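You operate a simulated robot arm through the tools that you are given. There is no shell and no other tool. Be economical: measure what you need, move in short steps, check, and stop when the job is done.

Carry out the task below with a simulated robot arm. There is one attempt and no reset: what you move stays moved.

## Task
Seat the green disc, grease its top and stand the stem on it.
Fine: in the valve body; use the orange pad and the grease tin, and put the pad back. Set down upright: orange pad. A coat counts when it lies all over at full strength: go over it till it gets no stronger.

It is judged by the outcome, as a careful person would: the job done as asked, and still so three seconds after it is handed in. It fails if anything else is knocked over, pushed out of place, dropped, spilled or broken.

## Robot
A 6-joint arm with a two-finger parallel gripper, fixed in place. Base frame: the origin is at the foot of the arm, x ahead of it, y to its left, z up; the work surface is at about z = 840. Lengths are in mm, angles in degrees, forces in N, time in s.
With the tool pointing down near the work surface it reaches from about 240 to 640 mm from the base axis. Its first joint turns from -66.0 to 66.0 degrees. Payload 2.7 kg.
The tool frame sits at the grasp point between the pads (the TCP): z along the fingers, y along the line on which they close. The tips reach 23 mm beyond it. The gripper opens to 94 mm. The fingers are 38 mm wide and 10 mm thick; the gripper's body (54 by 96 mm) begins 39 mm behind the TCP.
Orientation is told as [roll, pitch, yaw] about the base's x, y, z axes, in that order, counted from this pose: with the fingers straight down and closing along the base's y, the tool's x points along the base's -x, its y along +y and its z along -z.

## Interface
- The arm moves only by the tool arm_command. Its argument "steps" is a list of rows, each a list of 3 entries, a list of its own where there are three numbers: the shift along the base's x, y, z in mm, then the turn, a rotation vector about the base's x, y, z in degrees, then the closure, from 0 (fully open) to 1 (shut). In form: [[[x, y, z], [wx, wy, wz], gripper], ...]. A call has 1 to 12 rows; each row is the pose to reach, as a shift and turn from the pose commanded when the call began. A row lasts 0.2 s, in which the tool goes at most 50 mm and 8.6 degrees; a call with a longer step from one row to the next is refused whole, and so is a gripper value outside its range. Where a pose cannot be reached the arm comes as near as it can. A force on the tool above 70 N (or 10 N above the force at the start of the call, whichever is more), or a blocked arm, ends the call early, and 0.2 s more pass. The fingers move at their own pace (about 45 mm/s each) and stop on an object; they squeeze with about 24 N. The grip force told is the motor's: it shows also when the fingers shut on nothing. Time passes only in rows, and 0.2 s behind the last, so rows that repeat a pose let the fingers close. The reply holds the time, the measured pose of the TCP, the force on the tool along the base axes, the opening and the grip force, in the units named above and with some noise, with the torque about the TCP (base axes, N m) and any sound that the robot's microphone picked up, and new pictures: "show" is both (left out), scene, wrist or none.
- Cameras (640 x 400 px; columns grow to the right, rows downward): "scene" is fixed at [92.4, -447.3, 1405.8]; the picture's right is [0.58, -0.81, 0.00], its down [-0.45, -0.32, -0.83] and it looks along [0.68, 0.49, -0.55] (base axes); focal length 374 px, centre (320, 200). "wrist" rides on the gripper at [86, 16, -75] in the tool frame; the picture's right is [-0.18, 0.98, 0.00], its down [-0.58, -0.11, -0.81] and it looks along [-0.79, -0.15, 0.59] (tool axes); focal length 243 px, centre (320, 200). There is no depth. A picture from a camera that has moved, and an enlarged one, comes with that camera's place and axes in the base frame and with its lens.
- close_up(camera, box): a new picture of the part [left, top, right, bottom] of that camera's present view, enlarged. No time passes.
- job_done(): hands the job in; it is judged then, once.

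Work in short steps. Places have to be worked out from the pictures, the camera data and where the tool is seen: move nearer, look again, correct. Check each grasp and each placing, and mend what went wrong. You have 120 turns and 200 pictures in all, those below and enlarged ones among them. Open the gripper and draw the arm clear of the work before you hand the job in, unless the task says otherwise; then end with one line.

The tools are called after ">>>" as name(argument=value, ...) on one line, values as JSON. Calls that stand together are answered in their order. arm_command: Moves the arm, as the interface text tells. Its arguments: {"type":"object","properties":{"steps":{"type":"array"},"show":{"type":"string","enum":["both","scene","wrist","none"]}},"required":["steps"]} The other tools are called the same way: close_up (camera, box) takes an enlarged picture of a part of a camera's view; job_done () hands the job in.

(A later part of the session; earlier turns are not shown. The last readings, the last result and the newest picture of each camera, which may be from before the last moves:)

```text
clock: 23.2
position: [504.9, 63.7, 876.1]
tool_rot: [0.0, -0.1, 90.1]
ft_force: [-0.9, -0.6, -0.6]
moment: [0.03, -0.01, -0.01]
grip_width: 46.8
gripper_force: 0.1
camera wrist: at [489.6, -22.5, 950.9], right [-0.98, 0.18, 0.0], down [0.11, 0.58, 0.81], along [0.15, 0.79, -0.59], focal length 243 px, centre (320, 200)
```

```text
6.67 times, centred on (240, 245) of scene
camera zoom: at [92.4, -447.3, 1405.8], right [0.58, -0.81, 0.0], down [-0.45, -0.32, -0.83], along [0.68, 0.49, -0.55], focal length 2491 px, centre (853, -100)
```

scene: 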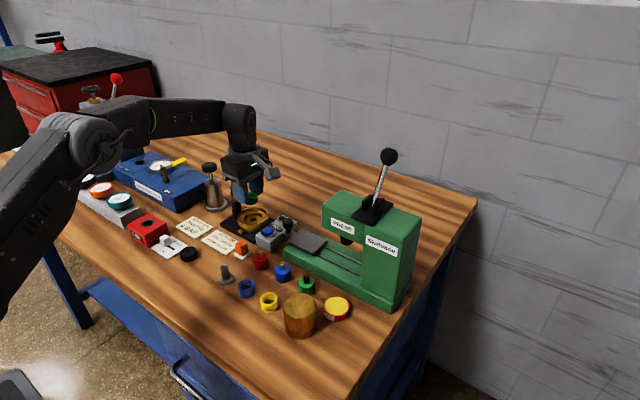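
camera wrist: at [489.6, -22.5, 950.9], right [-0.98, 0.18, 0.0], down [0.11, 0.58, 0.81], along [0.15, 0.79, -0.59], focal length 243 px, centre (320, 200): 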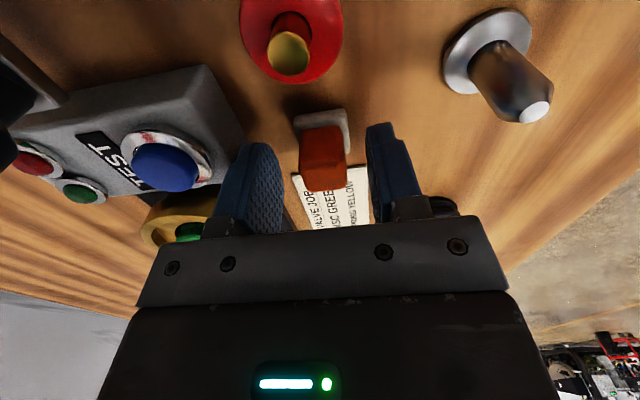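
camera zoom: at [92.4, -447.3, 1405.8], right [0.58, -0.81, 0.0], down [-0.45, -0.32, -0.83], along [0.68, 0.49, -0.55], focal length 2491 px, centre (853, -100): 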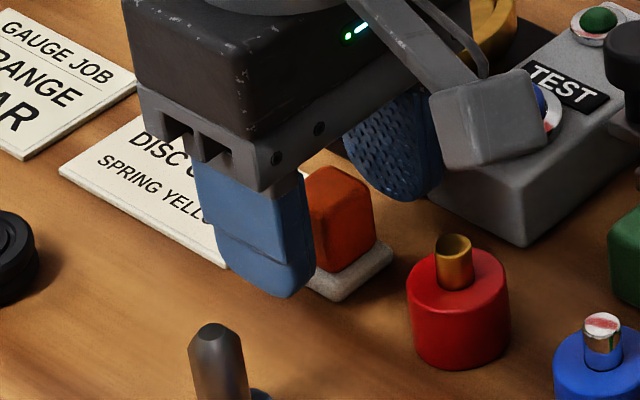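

The cube is centred between the fingers. I close, then lift gently.

>>> arm_command(steps=[[[0, 0, 0], [0, 0, 0], 0.65], [[0, 0, 0], [0, 0, 0], 0.85], [[0, 0, 0], [0, 0, 0], 0.85], [[0, 0, 0], [0, 0, 0], 0.85], [[0, 0, 15], [0, 0, 0], 0.85], [[0, 0, 40], [0, 0, 0], 0.85]], show="wrist")

>>> close_up(camera="scene", box=[210, 195, 270, 255])

>>> close_up(camera="scene", box=[260, 240, 400, 350])

```text
clock: 24.6
position: [505.7, 65.1, 916.5]
tool_rot: [0.1, 0.0, 90.2]
ft_force: [0.5, 0.0, -0.3]
moment: [-0.03, 0.0, -0.01]
grip_width: 21.0
gripper_force: 23.5
camera wrist: at [489.1, -21.9, 990.6], right [-0.98, 0.18, 0.0], down [0.11, 0.58, 0.81], along [0.15, 0.79, -0.59], focal length 243 px, centre (320, 200)
```

wrist: 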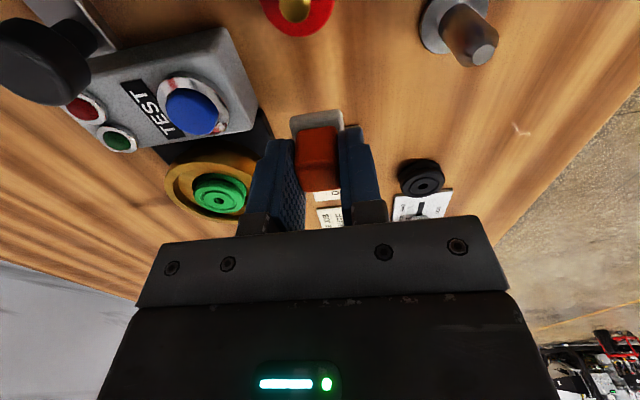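

```text
6.67 times, centred on (240, 225) of scene
camera zoom: at [92.4, -447.3, 1405.8], right [0.58, -0.81, 0.0], down [-0.45, -0.32, -0.83], along [0.68, 0.49, -0.55], focal length 2491 px, centre (853, 33)
```

zoom: 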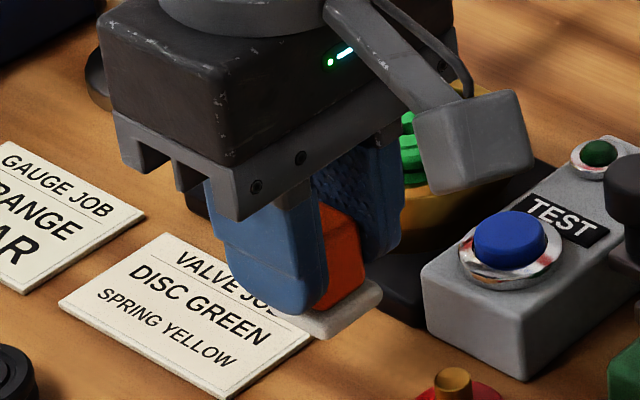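

```text
3.64 times, centred on (330, 295) of scene
camera zoom: at [92.4, -447.3, 1405.8], right [0.58, -0.81, 0.0], down [-0.45, -0.32, -0.83], along [0.68, 0.49, -0.55], focal length 1359 px, centre (284, -146)
```

zoom: 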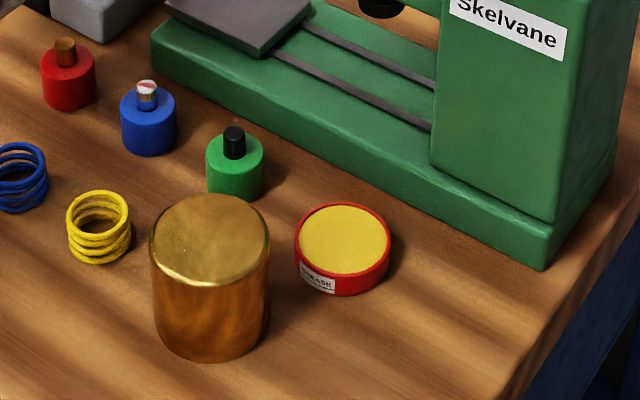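

The pad is held (21 mm); its bottom is about 36 mm below the TCP. The tin is near (493.6,-196). I raise clear of everything and move over to it.

>>> arm_command(steps=[[[0, 0, 40], [0, 0, 0], 0.85], [[-4, -30, 60], [0, 0, 0], 0.85], [[-8, -75, 60], [0, 0, 0], 0.85], [[-12, -120, 60], [0, 0, 0], 0.85], [[-12, -165, 60], [0, 0, 0], 0.85], [[-12, -210, 60], [0, 0, 0], 0.85], [[-12, -235, 55], [0, 0, 0], 0.85], [[-12, -245, 40], [0, 0, 0], 0.85], [[-12, -245, 40], [0, 0, 0], 0.85]], show="both")

>>> close_up(camera="wrist", box=[230, 20, 410, 180])

>>> close_up(camera="scene", box=[270, 220, 400, 340])

```text
clock: 26.6
position: [494.3, -181.9, 956.4]
tool_rot: [0.1, -0.1, 90.2]
ft_force: [0.3, -0.1, 0.3]
moment: [0.01, -0.03, 0.03]
grip_width: 21.0
gripper_force: 24.0
camera wrist: at [478.5, -267.7, 1030.8], right [-0.98, 0.18, 0.0], down [0.11, 0.58, 0.81], along [0.15, 0.79, -0.59], focal length 243 px, centre (320, 200)
```

scene: 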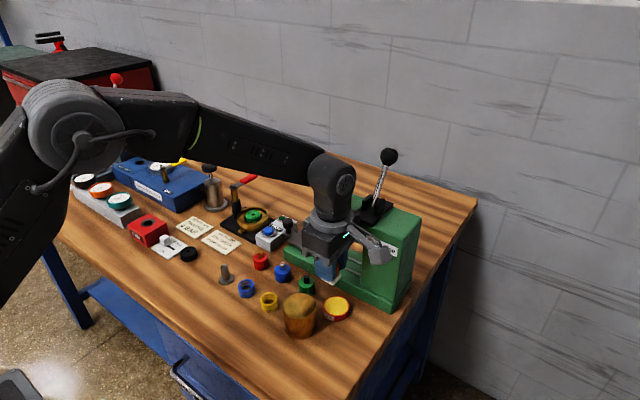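
wrist: 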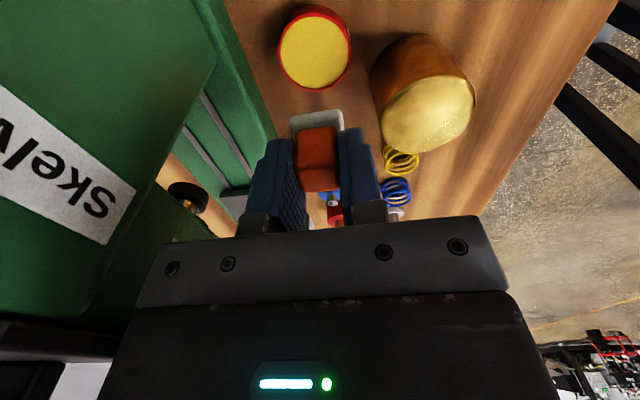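

```text
2.50 times, centred on (320, 100) of wrist
camera zoom: at [478.5, -267.7, 1030.8], right [-0.98, 0.18, 0.0], down [0.11, 0.58, 0.81], along [0.15, 0.79, -0.59], focal length 606 px, centre (320, 450)
```

zoom: 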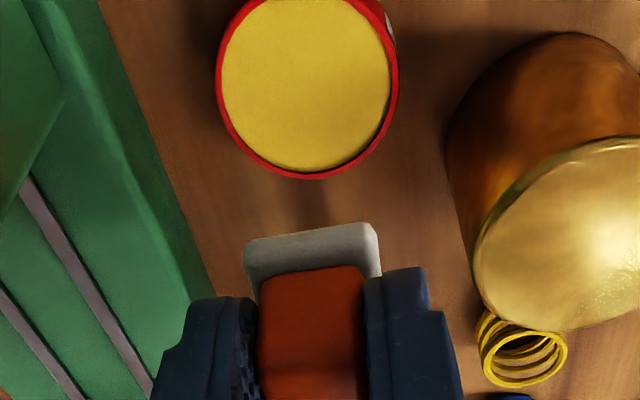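

```text
3.33 times, centred on (335, 280) of scene
camera zoom: at [92.4, -447.3, 1405.8], right [0.58, -0.81, 0.0], down [-0.45, -0.32, -0.83], along [0.68, 0.49, -0.55], focal length 1245 px, centre (270, -67)
```

zoom: 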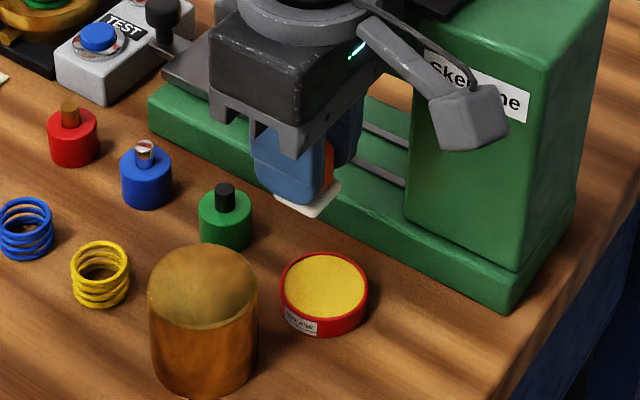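

The tin centre is at about (495,-196) and the pad about (495.5,-181.5). I shift over the tin and lower to about 6 mm above the grease.

>>> arm_command(steps=[[[-0.5, -14.5, 0], [0, 0, 0], 0.85], [[-0.5, -14.5, -25], [0, 0, 0], 0.85], [[-0.5, -14.5, -45], [0, 0, 0], 0.85], [[-0.5, -14.5, -56], [0, 0, 0], 0.85], [[-0.5, -14.5, -56], [0, 0, 0], 0.85]], show="wrist")

>>> close_up(camera="scene", box=[300, 250, 370, 330])

```text
clock: 27.8
position: [493.1, -194.1, 899.3]
tool_rot: [0.0, -0.2, 90.2]
ft_force: [0.2, -0.5, -0.6]
moment: [0.01, 0.01, 0.02]
grip_width: 21.2
gripper_force: 24.1
camera wrist: at [477.2, -280.1, 973.4], right [-0.98, 0.18, 0.0], down [0.11, 0.58, 0.81], along [0.15, 0.79, -0.59], focal length 243 px, centre (320, 200)
```

wrist: 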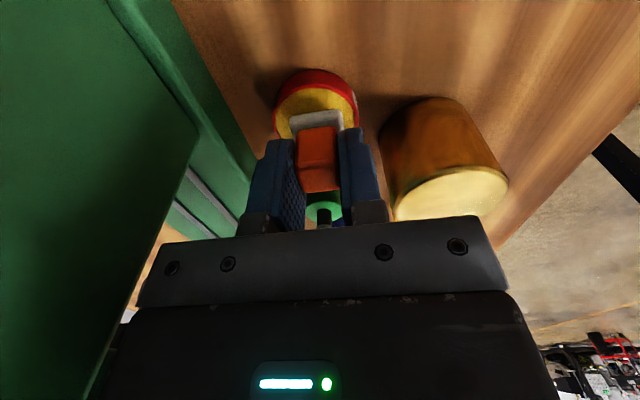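

```text
5.00 times, centred on (335, 290) of scene
camera zoom: at [92.4, -447.3, 1405.8], right [0.58, -0.81, 0.0], down [-0.45, -0.32, -0.83], along [0.68, 0.49, -0.55], focal length 1868 px, centre (245, -250)
```

zoom: 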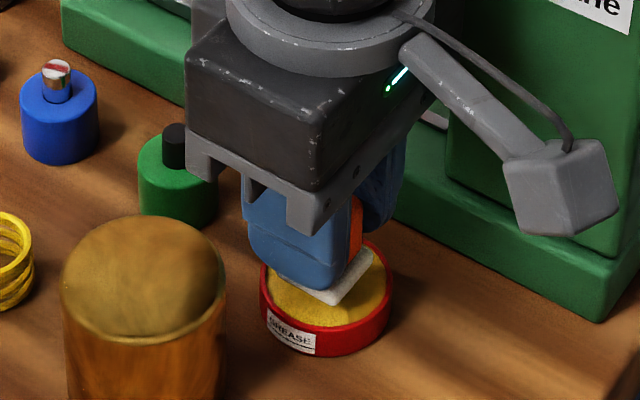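

The pad hovers over the grease, centred. I lower further in small steps and watch the force.

>>> arm_command(steps=[[[0, -1, -2], [0, 0, 0], 0.85], [[0, -1, -4], [0, 0, 0], 0.85], [[0, -1, -5], [0, 0, 0], 0.85], [[0, -1, -5], [0, 0, 0], 0.85]], show="none")

>>> close_up(camera="scene", box=[300, 250, 370, 330])

>>> close_up(camera="wrist", box=[240, 50, 400, 200])

```text
clock: 28.8
position: [491.5, -196.6, 894.2]
tool_rot: [0.1, -0.2, 90.2]
ft_force: [0.3, 0.3, -1.1]
moment: [-0.02, -0.02, -0.01]
grip_width: 21.1
gripper_force: 24.4
```

```text
5.00 times, centred on (335, 290) of scene
camera zoom: at [92.4, -447.3, 1405.8], right [0.58, -0.81, 0.0], down [-0.45, -0.32, -0.83], along [0.68, 0.49, -0.55], focal length 1868 px, centre (245, -250)
```

zoom: 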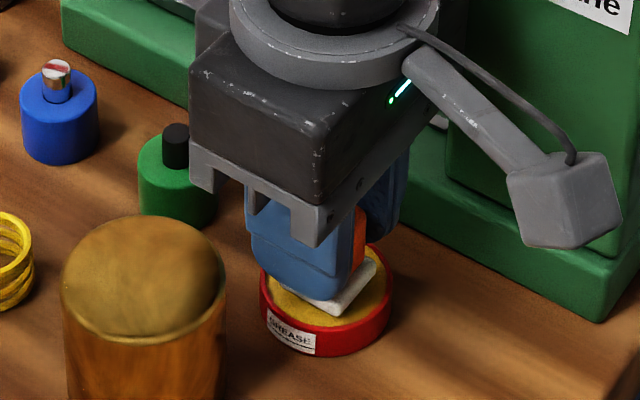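

```text
2.67 times, centred on (320, 125) of wrist
camera zoom: at [477.0, -281.7, 969.1], right [-0.98, 0.18, 0.0], down [0.11, 0.58, 0.81], along [0.15, 0.79, -0.59], focal length 647 px, centre (320, 400)
```

zoom: 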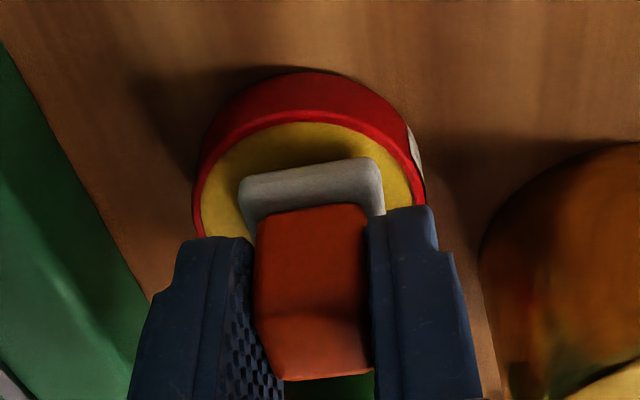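

No contact yet; I go down 3 mm further.

>>> arm_command(steps=[[[0, -0.5, -1], [0, 0, 0], 0.85], [[0, -0.5, -2], [0, 0, 0], 0.85], [[0, -0.5, -3], [0, 0, 0], 0.85], [[0, -0.5, -3], [0, 0, 0], 0.85]], show="none")

```text
clock: 29.8
position: [493.0, -196.5, 891.8]
tool_rot: [0.2, -0.1, 90.1]
ft_force: [-0.1, 0.8, -0.5]
moment: [0.0, -0.02, 0.03]
grip_width: 21.0
gripper_force: 24.2
```

Still no contact; I go down 2.5 mm more.

>>> arm_command(steps=[[[0, 0, -1], [0, 0, 0], 0.85], [[0, 0, -2], [0, 0, 0], 0.85], [[0, 0, -2.5], [0, 0, 0], 0.85], [[0, 0, -2.5], [0, 0, 0], 0.85]], show="none")

>>> close_up(camera="wrist", box=[240, 50, 400, 200])

```text
clock: 30.8
position: [491.4, -197.5, 889.9]
tool_rot: [-0.1, 0.0, 90.2]
ft_force: [-0.8, 2.1, 17.8]
moment: [0.06, 0.01, 0.0]
grip_width: 21.0
gripper_force: 23.3
```

```text
2.67 times, centred on (320, 125) of wrist
camera zoom: at [477.3, -283.7, 965.4], right [-0.98, 0.18, 0.0], down [0.11, 0.58, 0.81], along [0.15, 0.79, -0.59], focal length 647 px, centre (320, 400)
```

zoom: 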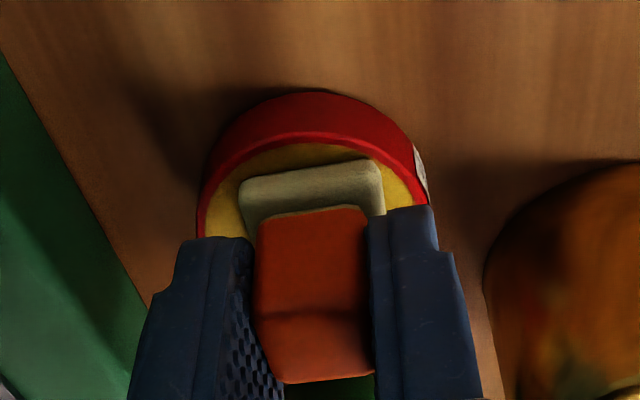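

Contact at 17.8 N, and the pad has turned cream with grease. I lift and look.

>>> arm_command(steps=[[[0, 0, 1.5], [0, 0, 0], 0.85], [[0, 0, 1.5], [0, 0, 0], 0.85], [[0, 0, 15], [0, 0, 0], 0.85], [[0, 0, 50], [0, 0, 0], 0.85], [[0, 10, 75], [0, 0, 0], 0.85]], show="none")

>>> close_up(camera="wrist", box=[220, 0, 420, 200])

>>> close_up(camera="scene", box=[290, 220, 380, 330])

```text
clock: 32.0
position: [491.7, -187.5, 964.1]
tool_rot: [0.2, -0.1, 90.1]
ft_force: [0.1, -0.5, 0.3]
moment: [0.01, 0.01, 0.03]
grip_width: 21.2
gripper_force: 24.0
```

```text
2.00 times, centred on (320, 100) of wrist
camera zoom: at [475.8, -274.0, 1038.6], right [-0.98, 0.18, 0.0], down [0.11, 0.58, 0.81], along [0.15, 0.79, -0.59], focal length 485 px, centre (320, 400)
```

zoom: 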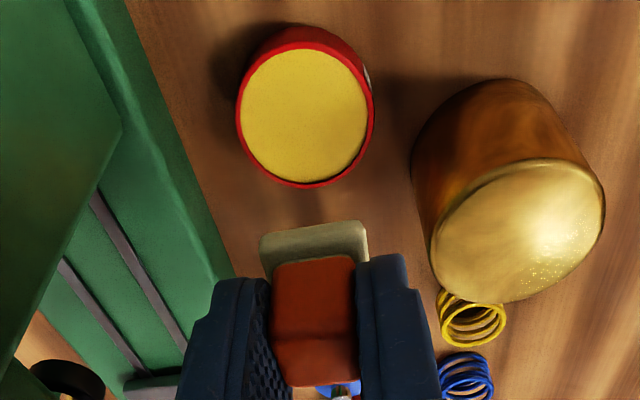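

```text
3.64 times, centred on (335, 275) of scene
camera zoom: at [92.4, -447.3, 1405.8], right [0.58, -0.81, 0.0], down [-0.45, -0.32, -0.83], along [0.68, 0.49, -0.55], focal length 1359 px, centre (266, -73)
```

zoom: 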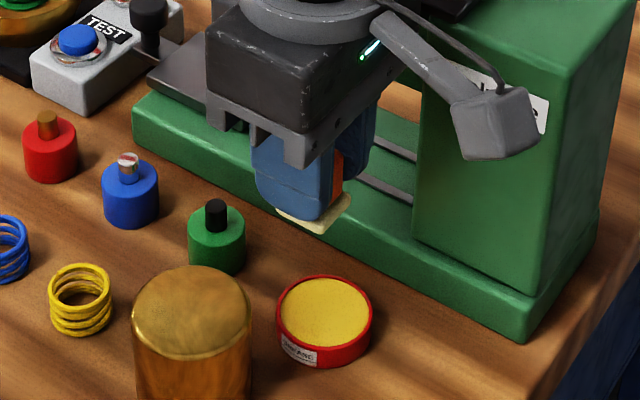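

The pad is loaded and the tin undisturbed. I carry it back along x≈492, then over to the cup.

>>> arm_command(steps=[[[0, 45, 5], [0, 0, 0], 0.85], [[0, 90, 5], [0, 0, 0], 0.85], [[0, 135, 5], [0, 0, 0], 0.85], [[5, 180, 5], [0, 0, 0], 0.85], [[15, 225, 5], [0, 0, 0], 0.85], [[35, 265, 5], [0, 0, 0], 0.85], [[60, 290, 5], [0, 0, 0], 0.85], [[90, 300, 5], [0, 0, 0], 0.85], [[98, 300, -5], [0, 0, 0], 0.85], [[98, 300, -15], [0, 0, 0], 0.85], [[98, 300, -15], [0, 0, 0], 0.85]], show="both")

>>> close_up(camera="wrist", box=[230, 20, 410, 180])

>>> close_up(camera="scene", box=[230, 170, 290, 235])

```text
clock: 34.4
position: [590.3, 110.8, 950.2]
tool_rot: [0.1, 0.0, 90.1]
ft_force: [-0.2, -0.2, -0.4]
moment: [-0.02, 0.03, 0.0]
grip_width: 20.9
gripper_force: 24.0
camera wrist: at [575.3, 25.8, 1024.3], right [-0.98, 0.18, 0.0], down [0.11, 0.58, 0.81], along [0.15, 0.79, -0.59], focal length 243 px, centre (320, 200)
```

scene: 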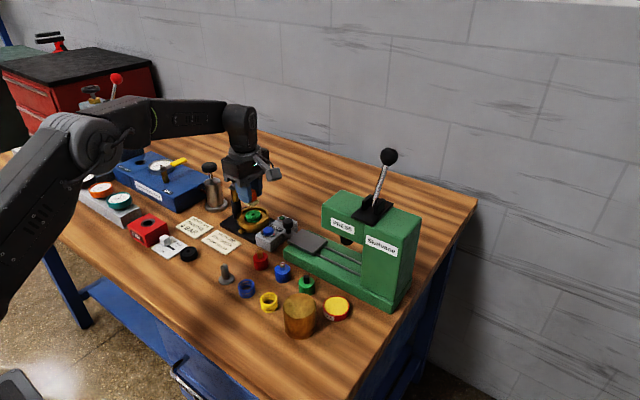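
wrist: 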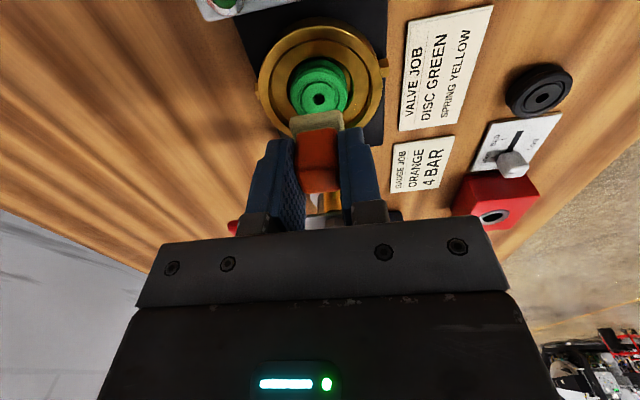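

```text
2.50 times, centred on (320, 100) of wrist
camera zoom: at [575.3, 25.8, 1024.3], right [-0.98, 0.18, 0.0], down [0.11, 0.58, 0.81], along [0.15, 0.79, -0.59], focal length 606 px, centre (320, 450)
```

zoom: 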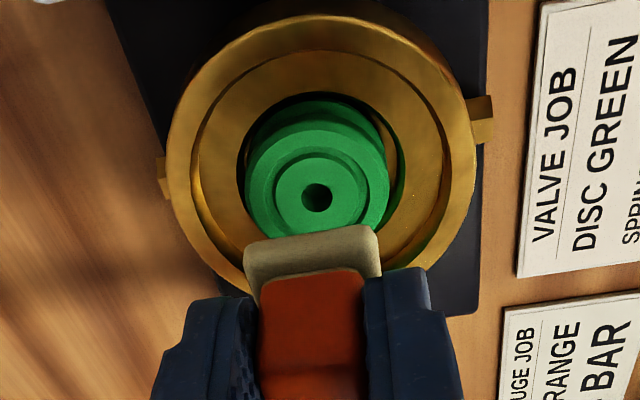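

```text
6.15 times, centred on (260, 202) of scene
camera zoom: at [92.4, -447.3, 1405.8], right [0.58, -0.81, 0.0], down [-0.45, -0.32, -0.83], along [0.68, 0.49, -0.55], focal length 2299 px, centre (689, 185)
```

zoom: 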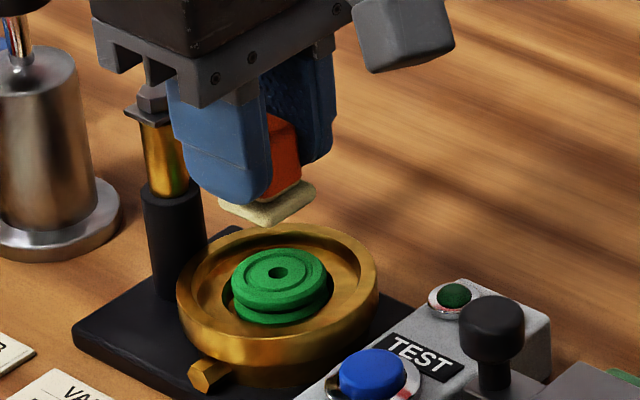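

The pad is within 1 mm of the disc centre. I lower to just above the disc top.

>>> arm_command(steps=[[[0, 1, -12], [0, 0, 0], 0.85], [[0, 1, -25], [0, 0, 0], 0.85], [[0, 1, -33], [0, 0, 0], 0.85], [[0, 1, -34], [0, 0, 0], 0.85], [[0, 1, -35], [0, 0, 0], 0.85], [[0, 1, -35], [0, 0, 0], 0.85]], show="none")

>>> close_up(camera="scene", box=[230, 180, 290, 235])

```text
clock: 35.8
position: [590.6, 114.0, 915.8]
tool_rot: [-0.1, -0.1, 90.1]
ft_force: [-1.3, -1.6, 18.0]
moment: [-0.16, 0.11, 0.03]
grip_width: 21.2
gripper_force: 24.2
```

```text
7.27 times, centred on (260, 208) of scene
camera zoom: at [92.1, -447.4, 1405.8], right [0.58, -0.81, 0.0], down [-0.45, -0.32, -0.83], along [0.68, 0.49, -0.55], focal length 2717 px, centre (756, 146)
```

zoom: 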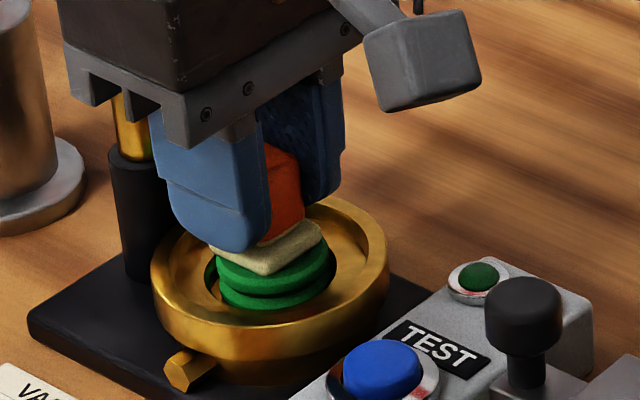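

Contact at 18 N with TCP z about 916. I lift a little and view the disc to see what one dab leaves.

>>> arm_command(steps=[[[0, 0, 3], [0, 0, 0], 0.85], [[0, 0, 25], [0, 0, 0], 0.85], [[0, 0, 40], [0, 0, 0], 0.85]], show="none")

>>> close_up(camera="wrist", box=[250, 20, 390, 150])

>>> close_up(camera="scene", box=[235, 190, 285, 235])

```text
clock: 36.6
position: [590.0, 114.1, 953.1]
tool_rot: [0.2, -0.1, 90.1]
ft_force: [0.1, -0.9, -0.4]
moment: [0.0, -0.03, 0.0]
grip_width: 20.9
gripper_force: 23.6
```

```text
3.08 times, centred on (320, 85) of wrist
camera zoom: at [574.7, 27.8, 1028.8], right [-0.98, 0.18, 0.0], down [0.11, 0.58, 0.81], along [0.14, 0.79, -0.59], focal length 746 px, centre (320, 554)
```

zoom: 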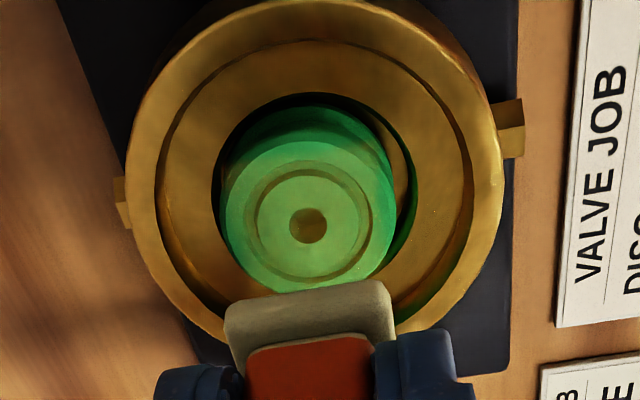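

```text
8.89 times, centred on (260, 212) of scene
camera zoom: at [92.4, -447.3, 1405.8], right [0.58, -0.81, 0.0], down [-0.45, -0.32, -0.83], along [0.68, 0.49, -0.55], focal length 3321 px, centre (853, 89)
```

zoom: 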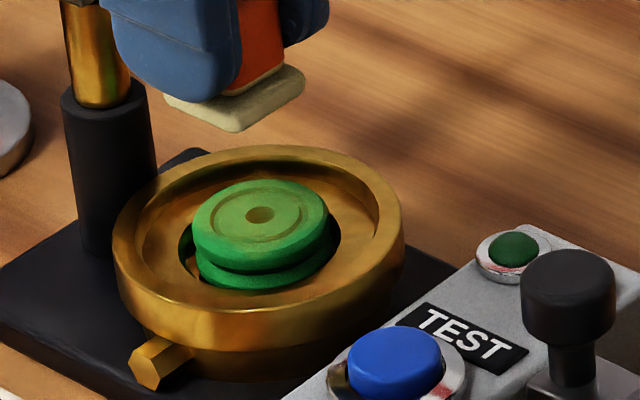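

One dab left a partial coat. I look closely to verify the disc is truly seated flat in the recess.

>>> close_up(camera="scene", box=[252, 204, 277, 226])

>>> close_up(camera="wrist", box=[285, 35, 355, 90])

```text
16.00 times, centred on (264, 215) of scene
camera zoom: at [92.4, -447.3, 1405.8], right [0.58, -0.81, 0.0], down [-0.45, -0.32, -0.83], along [0.68, 0.49, -0.55], focal length 5978 px, centre (1208, -40)
```

zoom: 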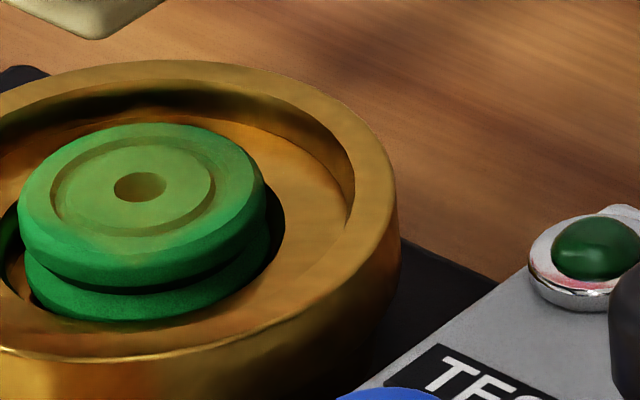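

```text
7.27 times, centred on (320, 62) of wrist
camera zoom: at [574.7, 27.8, 1028.8], right [-0.98, 0.18, 0.0], down [0.11, 0.58, 0.81], along [0.14, 0.79, -0.59], focal length 1764 px, centre (320, 1200)
```

zoom: 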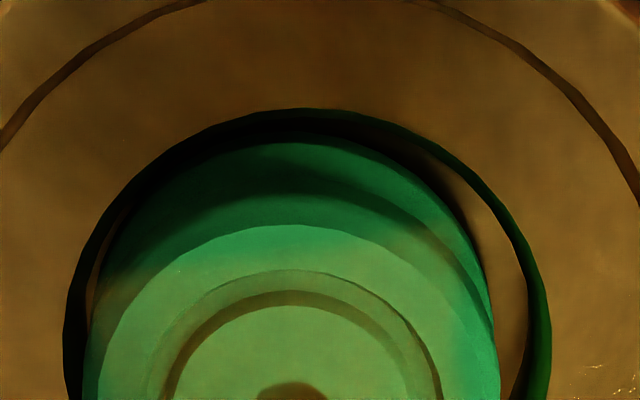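

The disc is seated level in its recess. I dab at offsets of ±4 mm around the disc centre to cover the whole top.

>>> arm_command(steps=[[[5.2, 2, -30], [0, 0, 0], 0.85], [[5.2, 2, -37], [0, 0, 0], 0.85], [[5.2, 2, -40], [0, 0, 0], 0.85], [[5.2, 2, -40], [0, 0, 0], 0.85], [[5.2, 2, -35], [0, 0, 0], 0.85], [[-2.8, 2, -35], [0, 0, 0], 0.85], [[-2.8, 2, -40], [0, 0, 0], 0.85], [[-2.8, 2, -40], [0, 0, 0], 0.85], [[-2.8, 2, -35], [0, 0, 0], 0.85], [[-2.8, -6, -35], [0, 0, 0], 0.85], [[-2.8, -6, -40], [0, 0, 0], 0.85], [[-2.8, -6, -40], [0, 0, 0], 0.85]], show="none")

>>> arm_command(steps=[[[0, 0, 5], [0, 0, 0], 0.85], [[8, 0, 5], [0, 0, 0], 0.85], [[8, 0, 0], [0, 0, 0], 0.85], [[8, 0, 0], [0, 0, 0], 0.85], [[8, 0, 5], [0, 0, 0], 0.85], [[2.8, 6, 40], [0, 0, 0], 0.85]], show="none")

>>> close_up(camera="wrist", box=[250, 20, 390, 150])

>>> close_up(camera="scene", box=[245, 198, 282, 228])

```text
clock: 39.2
position: [587.4, 108.0, 916.0]
tool_rot: [-0.2, -0.2, 90.1]
ft_force: [-2.6, -0.9, 13.0]
moment: [-0.03, 0.1, 0.02]
grip_width: 20.9
gripper_force: 24.4
```

```text
clock: 40.6
position: [590.5, 113.0, 953.2]
tool_rot: [0.3, 0.0, 90.1]
ft_force: [-0.7, 0.8, 0.1]
moment: [0.01, 0.01, 0.02]
grip_width: 20.9
gripper_force: 24.1
```

```text
3.08 times, centred on (320, 85) of wrist
camera zoom: at [575.6, 27.4, 1029.0], right [-0.98, 0.18, 0.0], down [0.11, 0.58, 0.81], along [0.15, 0.79, -0.59], focal length 746 px, centre (320, 554)
```

zoom: 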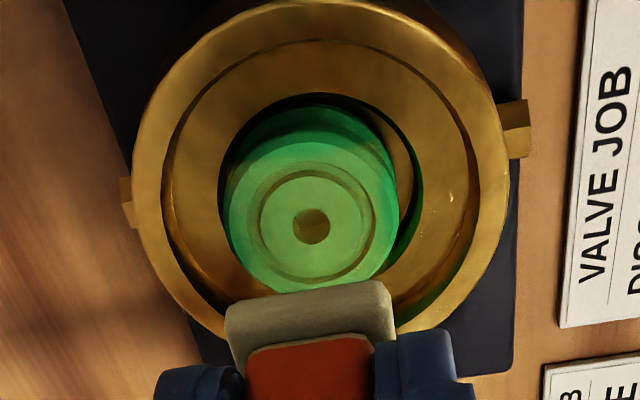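

```text
13.33 times, centred on (264, 213) of scene
camera zoom: at [92.4, -447.3, 1405.8], right [0.58, -0.81, 0.0], down [-0.45, -0.32, -0.83], along [0.68, 0.49, -0.55], focal length 4982 px, centre (1073, 27)
```

zoom: 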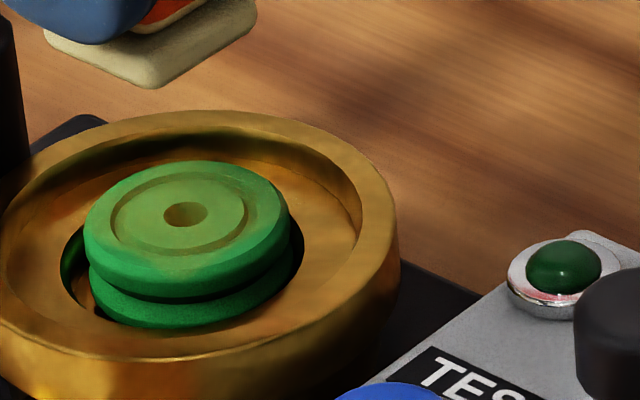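

The coat is still thin and uneven at the edges. I rub with light contact in a small loop to see whether it strengthens.

>>> arm_command(steps=[[[1, -1, -30], [0, 0, 0], 0.85], [[1, -1, -39.5], [0, 0, 0], 0.85], [[5, -1, -39.5], [0, 0, 0], 0.85], [[5, 3, -39.5], [0, 0, 0], 0.85], [[1, 3, -39.5], [0, 0, 0], 0.85], [[-3, 3, -39.5], [0, 0, 0], 0.85], [[-3, -1, -39.5], [0, 0, 0], 0.85], [[-3, -5, -39.5], [0, 0, 0], 0.85], [[1, -5, -39.5], [0, 0, 0], 0.85], [[5, -5, -39.5], [0, 0, 0], 0.85], [[5, -1, -39.5], [0, 0, 0], 0.85], [[1, -1, -39.5], [0, 0, 0], 0.85]], show="none")

>>> arm_command(steps=[[[0, 0, 5], [0, 0, 0], 0.85], [[-1, 1, 40], [0, 0, 0], 0.85]], show="none")

>>> close_up(camera="wrist", box=[250, 20, 390, 150])

>>> close_up(camera="scene", box=[245, 198, 282, 228])

```text
clock: 43.2
position: [590.8, 114.3, 914.3]
tool_rot: [0.0, 0.0, 90.2]
ft_force: [2.8, -1.1, 4.3]
moment: [-0.1, -0.15, 0.04]
grip_width: 20.9
gripper_force: 24.2
```

```text
clock: 43.8
position: [590.4, 114.5, 954.1]
tool_rot: [0.2, -0.2, 90.1]
ft_force: [-0.5, -0.4, -1.3]
moment: [-0.01, 0.01, -0.03]
grip_width: 21.1
gripper_force: 23.8
```

```text
3.08 times, centred on (320, 85) of wrist
camera zoom: at [574.3, 28.0, 1030.6], right [-0.98, 0.18, 0.0], down [0.11, 0.58, 0.81], along [0.14, 0.79, -0.59], focal length 746 px, centre (320, 554)
```

zoom: 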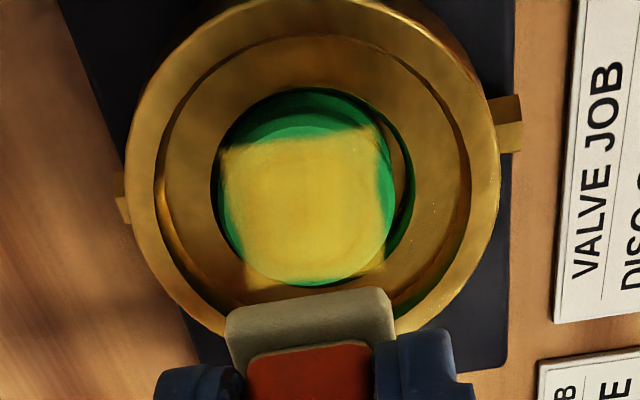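

```text
13.33 times, centred on (264, 213) of scene
camera zoom: at [92.4, -447.3, 1405.8], right [0.58, -0.81, 0.0], down [-0.45, -0.32, -0.83], along [0.68, 0.49, -0.55], focal length 4982 px, centre (1073, 27)
```

zoom: 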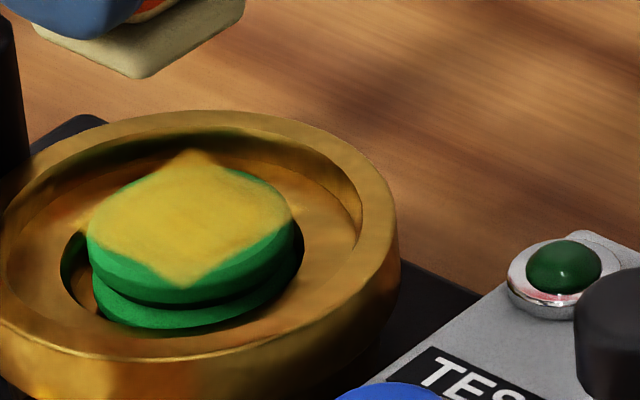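

Rubbing builds a strong yellow coat; thin strips at the edges remain. I rub again with a wider loop (±6 mm), centred on the disc.

>>> arm_command(steps=[[[1.7, -2, -30], [0, 0, 0], 0.85], [[1.7, -2, -39.5], [0, 0, 0], 0.85], [[7.5, -2, -39.5], [0, 0, 0], 0.85], [[7.5, 3.5, -39.5], [0, 0, 0], 0.85], [[1.7, 4, -39.5], [0, 0, 0], 0.85], [[-4, 3.5, -39.5], [0, 0, 0], 0.85], [[-4.3, -2, -39.5], [0, 0, 0], 0.85], [[-4, -7.5, -39.5], [0, 0, 0], 0.85], [[1.7, -8, -39.5], [0, 0, 0], 0.85], [[7.5, -7.5, -39.5], [0, 0, 0], 0.85], [[7.5, -2, -39.5], [0, 0, 0], 0.85], [[1.7, -2, -39.5], [0, 0, 0], 0.85]], show="none")

>>> arm_command(steps=[[[0, 0, 5], [0, 0, 0], 0.85], [[-1.7, 2, 40], [0, 0, 0], 0.85]], show="none")

>>> close_up(camera="wrist", box=[250, 20, 390, 150])

>>> close_up(camera="scene", box=[245, 198, 282, 228])

```text
clock: 46.4
position: [592.5, 111.5, 915.6]
tool_rot: [0.1, -0.1, 90.1]
ft_force: [0.4, 0.2, 0.4]
moment: [-0.03, -0.05, 0.01]
grip_width: 21.4
gripper_force: 23.7
```

```text
clock: 47.0
position: [589.8, 114.5, 955.3]
tool_rot: [0.1, -0.2, 90.1]
ft_force: [0.0, -0.8, -0.4]
moment: [0.0, 0.03, 0.02]
grip_width: 20.9
gripper_force: 24.4
```

```text
3.08 times, centred on (320, 85) of wrist
camera zoom: at [575.2, 28.5, 1030.1], right [-0.98, 0.18, 0.0], down [0.11, 0.58, 0.81], along [0.15, 0.79, -0.59], focal length 746 px, centre (320, 554)
```

zoom: 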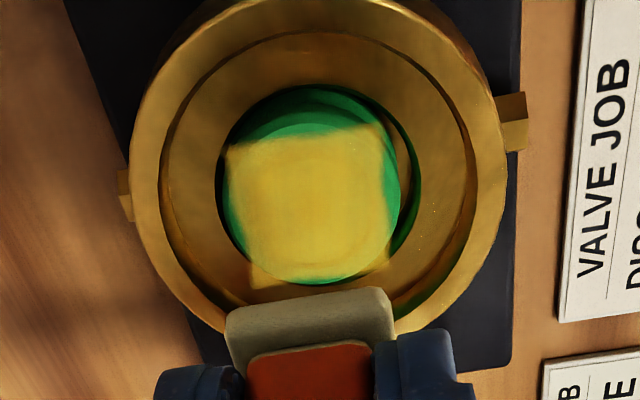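

```text
13.33 times, centred on (264, 213) of scene
camera zoom: at [92.4, -447.3, 1405.8], right [0.58, -0.81, 0.0], down [-0.45, -0.32, -0.83], along [0.68, 0.49, -0.55], focal length 4982 px, centre (1073, 27)
```

zoom: 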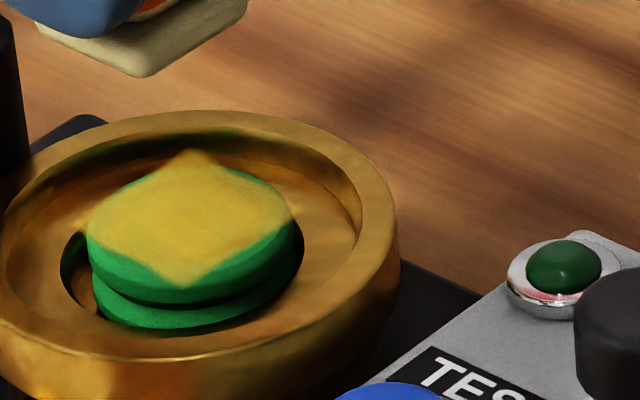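

The coat patch is now fuller. I do another pass with slightly firmer contact to see if it gets any stronger.

>>> arm_command(steps=[[[1.7, -2, -30], [0, 0, 0], 0.85], [[1.7, -2, -41], [0, 0, 0], 0.85], [[6.5, -2, -41], [0, 0, 0], 0.85], [[6.5, 2.5, -41], [0, 0, 0], 0.85], [[1.7, 3, -41], [0, 0, 0], 0.85], [[-3, 2.5, -41], [0, 0, 0], 0.85], [[-3.3, -2, -41], [0, 0, 0], 0.85], [[-3, -6.5, -41], [0, 0, 0], 0.85], [[1.7, -7, -41], [0, 0, 0], 0.85], [[6.5, -6.5, -41], [0, 0, 0], 0.85], [[6.5, -2, -41], [0, 0, 0], 0.85], [[1.7, -2, -41], [0, 0, 0], 0.85]], show="none")

>>> arm_command(steps=[[[0, 0, 5], [0, 0, 0], 0.85], [[-1.7, 2, 41], [0, 0, 0], 0.85]], show="none")

>>> close_up(camera="wrist", box=[250, 20, 390, 150])

>>> close_up(camera="scene", box=[245, 198, 282, 228])

```text
clock: 49.6
position: [593.7, 111.4, 913.4]
tool_rot: [-0.3, -0.1, 90.1]
ft_force: [6.0, -2.8, 7.2]
moment: [-0.14, -0.19, 0.0]
grip_width: 21.2
gripper_force: 24.0
```

```text
clock: 50.2
position: [590.0, 113.4, 953.9]
tool_rot: [0.3, -0.1, 90.1]
ft_force: [0.4, -0.6, -0.1]
moment: [0.01, 0.03, 0.02]
grip_width: 21.1
gripper_force: 23.9
```

```text
3.08 times, centred on (320, 85) of wrist
camera zoom: at [574.7, 27.6, 1028.3], right [-0.98, 0.18, 0.01], down [0.11, 0.58, 0.81], along [0.14, 0.79, -0.59], focal length 746 px, centre (320, 554)
```

zoom: 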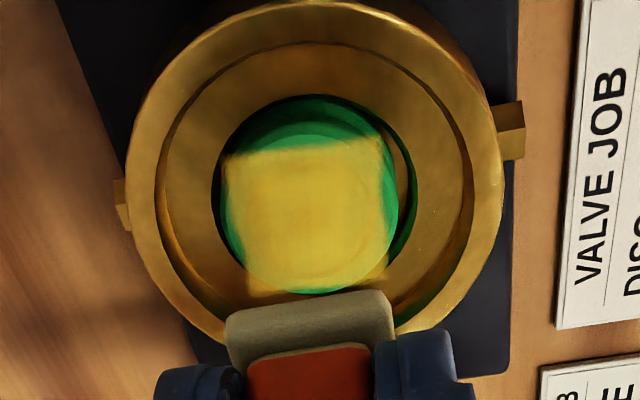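

```text
13.33 times, centred on (264, 213) of scene
camera zoom: at [92.4, -447.3, 1405.8], right [0.58, -0.81, 0.0], down [-0.45, -0.32, -0.83], along [0.68, 0.49, -0.55], focal length 4982 px, centre (1073, 27)
```

zoom: 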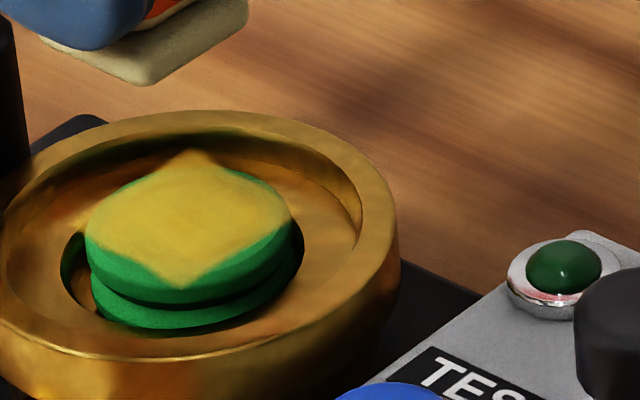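

I zoom in on the patch to judge its evenness.

>>> close_up(camera="wrist", box=[290, 45, 350, 95])

>>> close_up(camera="scene", box=[248, 206, 270, 222])

```text
8.00 times, centred on (320, 70) of wrist
camera zoom: at [574.7, 27.6, 1028.3], right [-0.98, 0.18, 0.01], down [0.11, 0.58, 0.81], along [0.14, 0.79, -0.59], focal length 1941 px, centre (320, 1240)
```

zoom: 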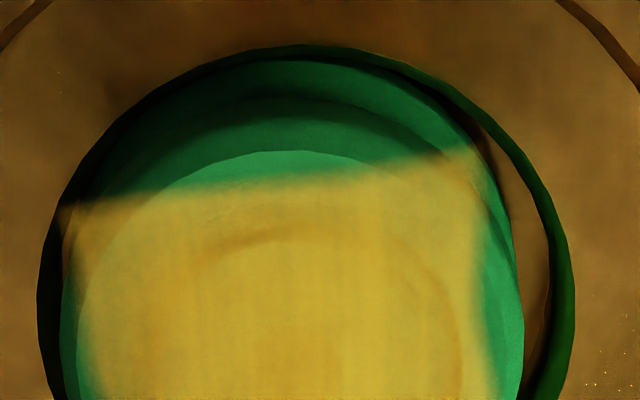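

```text
16.00 times, centred on (259, 214) of scene
camera zoom: at [92.4, -447.3, 1405.8], right [0.58, -0.81, 0.0], down [-0.45, -0.32, -0.83], along [0.68, 0.49, -0.55], focal length 5978 px, centre (1296, -24)
```

zoom: 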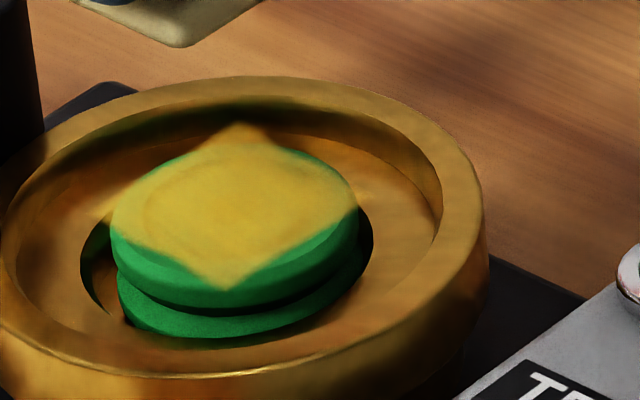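

The patch seems to be bounded to a square area; I make another pass and compare strength.

>>> arm_command(steps=[[[1.7, -2, -30], [0, 0, 0], 0.85], [[1.7, -2, -41], [0, 0, 0], 0.85], [[7, -2, -41], [0, 0, 0], 0.85], [[7, 3, -41], [0, 0, 0], 0.85], [[1.7, 3, -41], [0, 0, 0], 0.85], [[-3.5, 3, -41], [0, 0, 0], 0.85], [[-3.5, -2, -41], [0, 0, 0], 0.85], [[-3.5, -7, -41], [0, 0, 0], 0.85], [[1.7, -8, -41], [0, 0, 0], 0.85], [[7, -7, -41], [0, 0, 0], 0.85], [[7, -2, -41], [0, 0, 0], 0.85], [[1.7, -2, -41], [0, 0, 0], 0.85]], show="none")

>>> arm_command(steps=[[[0, 0, 5], [0, 0, 0], 0.85], [[-1.7, 2, 41], [0, 0, 0], 0.85]], show="none")

>>> close_up(camera="wrist", box=[290, 50, 350, 100])

>>> close_up(camera="scene", box=[248, 206, 270, 222])

```text
clock: 52.8
position: [592.2, 112.1, 913.8]
tool_rot: [0.0, -0.1, 90.2]
ft_force: [4.3, -0.5, 5.0]
moment: [-0.03, -0.13, 0.01]
grip_width: 21.3
gripper_force: 24.6
```

```text
clock: 53.4
position: [589.2, 112.8, 954.7]
tool_rot: [0.2, 0.0, 90.1]
ft_force: [-0.5, -0.3, -0.5]
moment: [0.03, 0.0, 0.0]
grip_width: 21.1
gripper_force: 23.6
```

```text
8.00 times, centred on (320, 75) of wrist
camera zoom: at [573.7, 27.6, 1030.8], right [-0.98, 0.18, 0.0], down [0.11, 0.58, 0.81], along [0.14, 0.79, -0.59], focal length 1941 px, centre (320, 1200)
```

zoom: 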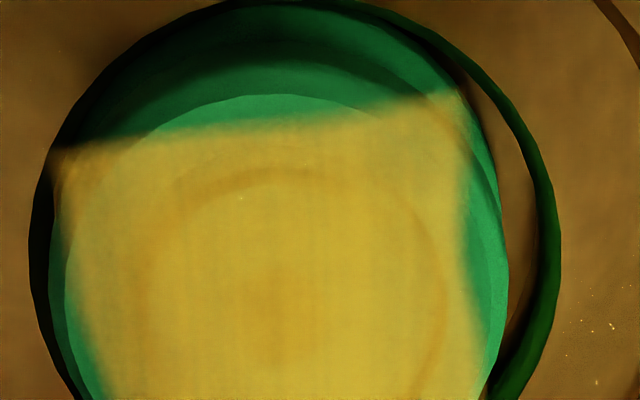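

```text
16.00 times, centred on (259, 214) of scene
camera zoom: at [92.4, -447.3, 1405.8], right [0.58, -0.81, 0.0], down [-0.45, -0.32, -0.83], along [0.68, 0.49, -0.55], focal length 5978 px, centre (1296, -24)
```

zoom: 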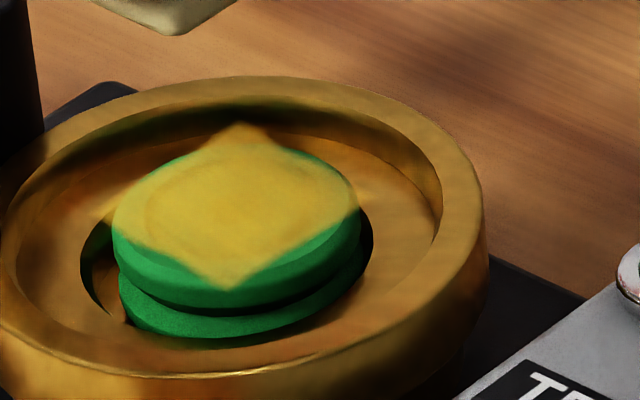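

Two passes look the same. To rule out a spent pad, I re-dip once and go over it again; first back to the tin.

>>> arm_command(steps=[[[-10, 0, 10], [0, 0, 0], 0.85], [[-40, -20, 15], [0, 0, 0], 0.85], [[-70, -45, 15], [0, 0, 0], 0.85], [[-95, -85, 15], [0, 0, 0], 0.85], [[-98, -130, 15], [0, 0, 0], 0.85], [[-98, -175, 15], [0, 0, 0], 0.85], [[-98, -220, 15], [0, 0, 0], 0.85], [[-98, -265, 15], [0, 0, 0], 0.85], [[-98, -300, 15], [0, 0, 0], 0.85], [[-98, -309, -5], [0, 0, 0], 0.85], [[-98, -309, -40], [0, 0, 0], 0.85], [[-98, -309, -40], [0, 0, 0], 0.85]], show="none")

>>> close_up(camera="wrist", box=[240, 40, 400, 190])

```text
clock: 56.0
position: [492.7, -193.9, 913.6]
tool_rot: [0.0, -0.2, 90.1]
ft_force: [-0.6, 0.5, -0.2]
moment: [-0.01, 0.02, 0.02]
grip_width: 20.9
gripper_force: 24.4
```

```text
2.67 times, centred on (320, 115) of wrist
camera zoom: at [476.8, -280.2, 988.6], right [-0.98, 0.18, 0.0], down [0.11, 0.58, 0.81], along [0.15, 0.79, -0.59], focal length 647 px, centre (320, 427)
```

zoom: 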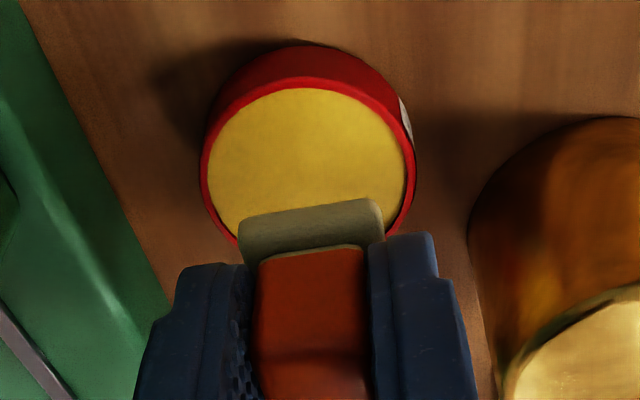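

I shift 2.5 mm and press into the grease again.

>>> arm_command(steps=[[[0.5, -2.5, -12], [0, 0, 0], 0.85], [[0.5, -2.5, -20], [0, 0, 0], 0.85], [[0.5, -2.5, -24], [0, 0, 0], 0.85], [[0.5, -2.5, -25.5], [0, 0, 0], 0.85], [[0.5, -2.5, -25.5], [0, 0, 0], 0.85]], show="none")

```text
clock: 57.2
position: [492.3, -197.7, 889.3]
tool_rot: [0.1, 0.0, 90.1]
ft_force: [-0.7, 0.1, 0.0]
moment: [0.01, 0.01, -0.03]
grip_width: 20.7
gripper_force: 24.5
```

No contact force yet; I go slightly lower.

>>> arm_command(steps=[[[0, 0, -1], [0, 0, 0], 0.85], [[0, 0, -2], [0, 0, 0], 0.85], [[0, 0, -3], [0, 0, 0], 0.85], [[0, 0, -3], [0, 0, 0], 0.85]], show="none")

>>> close_up(camera="wrist", box=[240, 50, 400, 200])

```text
clock: 58.2
position: [492.9, -198.5, 887.2]
tool_rot: [0.1, 0.1, 90.1]
ft_force: [-1.6, 1.5, 9.3]
moment: [-0.05, 0.05, 0.01]
grip_width: 20.9
gripper_force: 24.2
```

```text
2.67 times, centred on (320, 125) of wrist
camera zoom: at [477.4, -283.8, 962.1], right [-0.98, 0.18, 0.0], down [0.11, 0.58, 0.81], along [0.15, 0.79, -0.59], focal length 647 px, centre (320, 400)
```

zoom: 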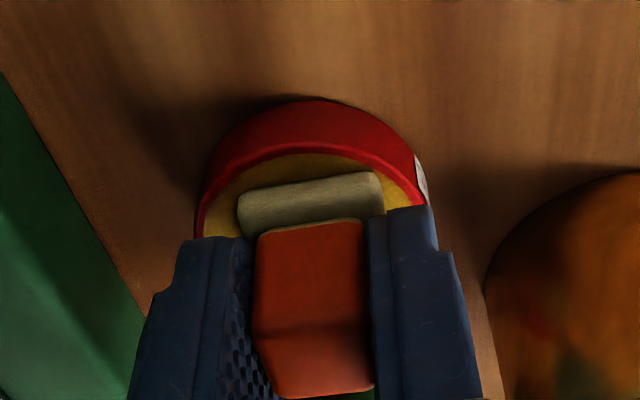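

Contact made at 9 N. I lift and go back over the disc.

>>> arm_command(steps=[[[0, 0, 10], [0, 0, 0], 0.85], [[0, 0, 45], [0, 0, 0], 0.85], [[0, 10, 80], [0, 0, 0], 0.85], [[0, 58, 82], [0, 0, 0], 0.85], [[0, 106, 82], [0, 0, 0], 0.85], [[0, 154, 82], [0, 0, 0], 0.85], [[5, 200, 82], [0, 0, 0], 0.85], [[20, 245, 82], [0, 0, 0], 0.85], [[45, 285, 80], [0, 0, 0], 0.85], [[75, 309, 75], [0, 0, 0], 0.85], [[97, 311, 70], [0, 0, 0], 0.85], [[97, 311, 70], [0, 0, 0], 0.85]], show="none")

>>> close_up(camera="wrist", box=[250, 20, 390, 150])

```text
clock: 60.8
position: [590.4, 117.1, 957.7]
tool_rot: [0.1, -0.1, 90.1]
ft_force: [-0.7, -0.4, -0.9]
moment: [0.0, 0.0, 0.02]
grip_width: 20.9
gripper_force: 24.2
```

```text
3.08 times, centred on (320, 85) of wrist
camera zoom: at [574.2, 30.2, 1032.1], right [-0.98, 0.18, 0.0], down [0.11, 0.58, 0.81], along [0.15, 0.79, -0.59], focal length 746 px, centre (320, 554)
```

zoom: 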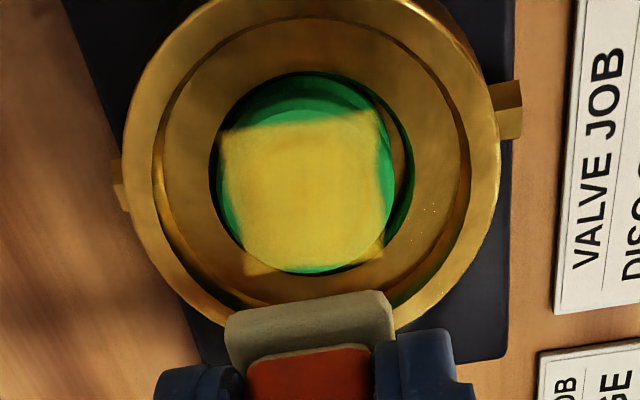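

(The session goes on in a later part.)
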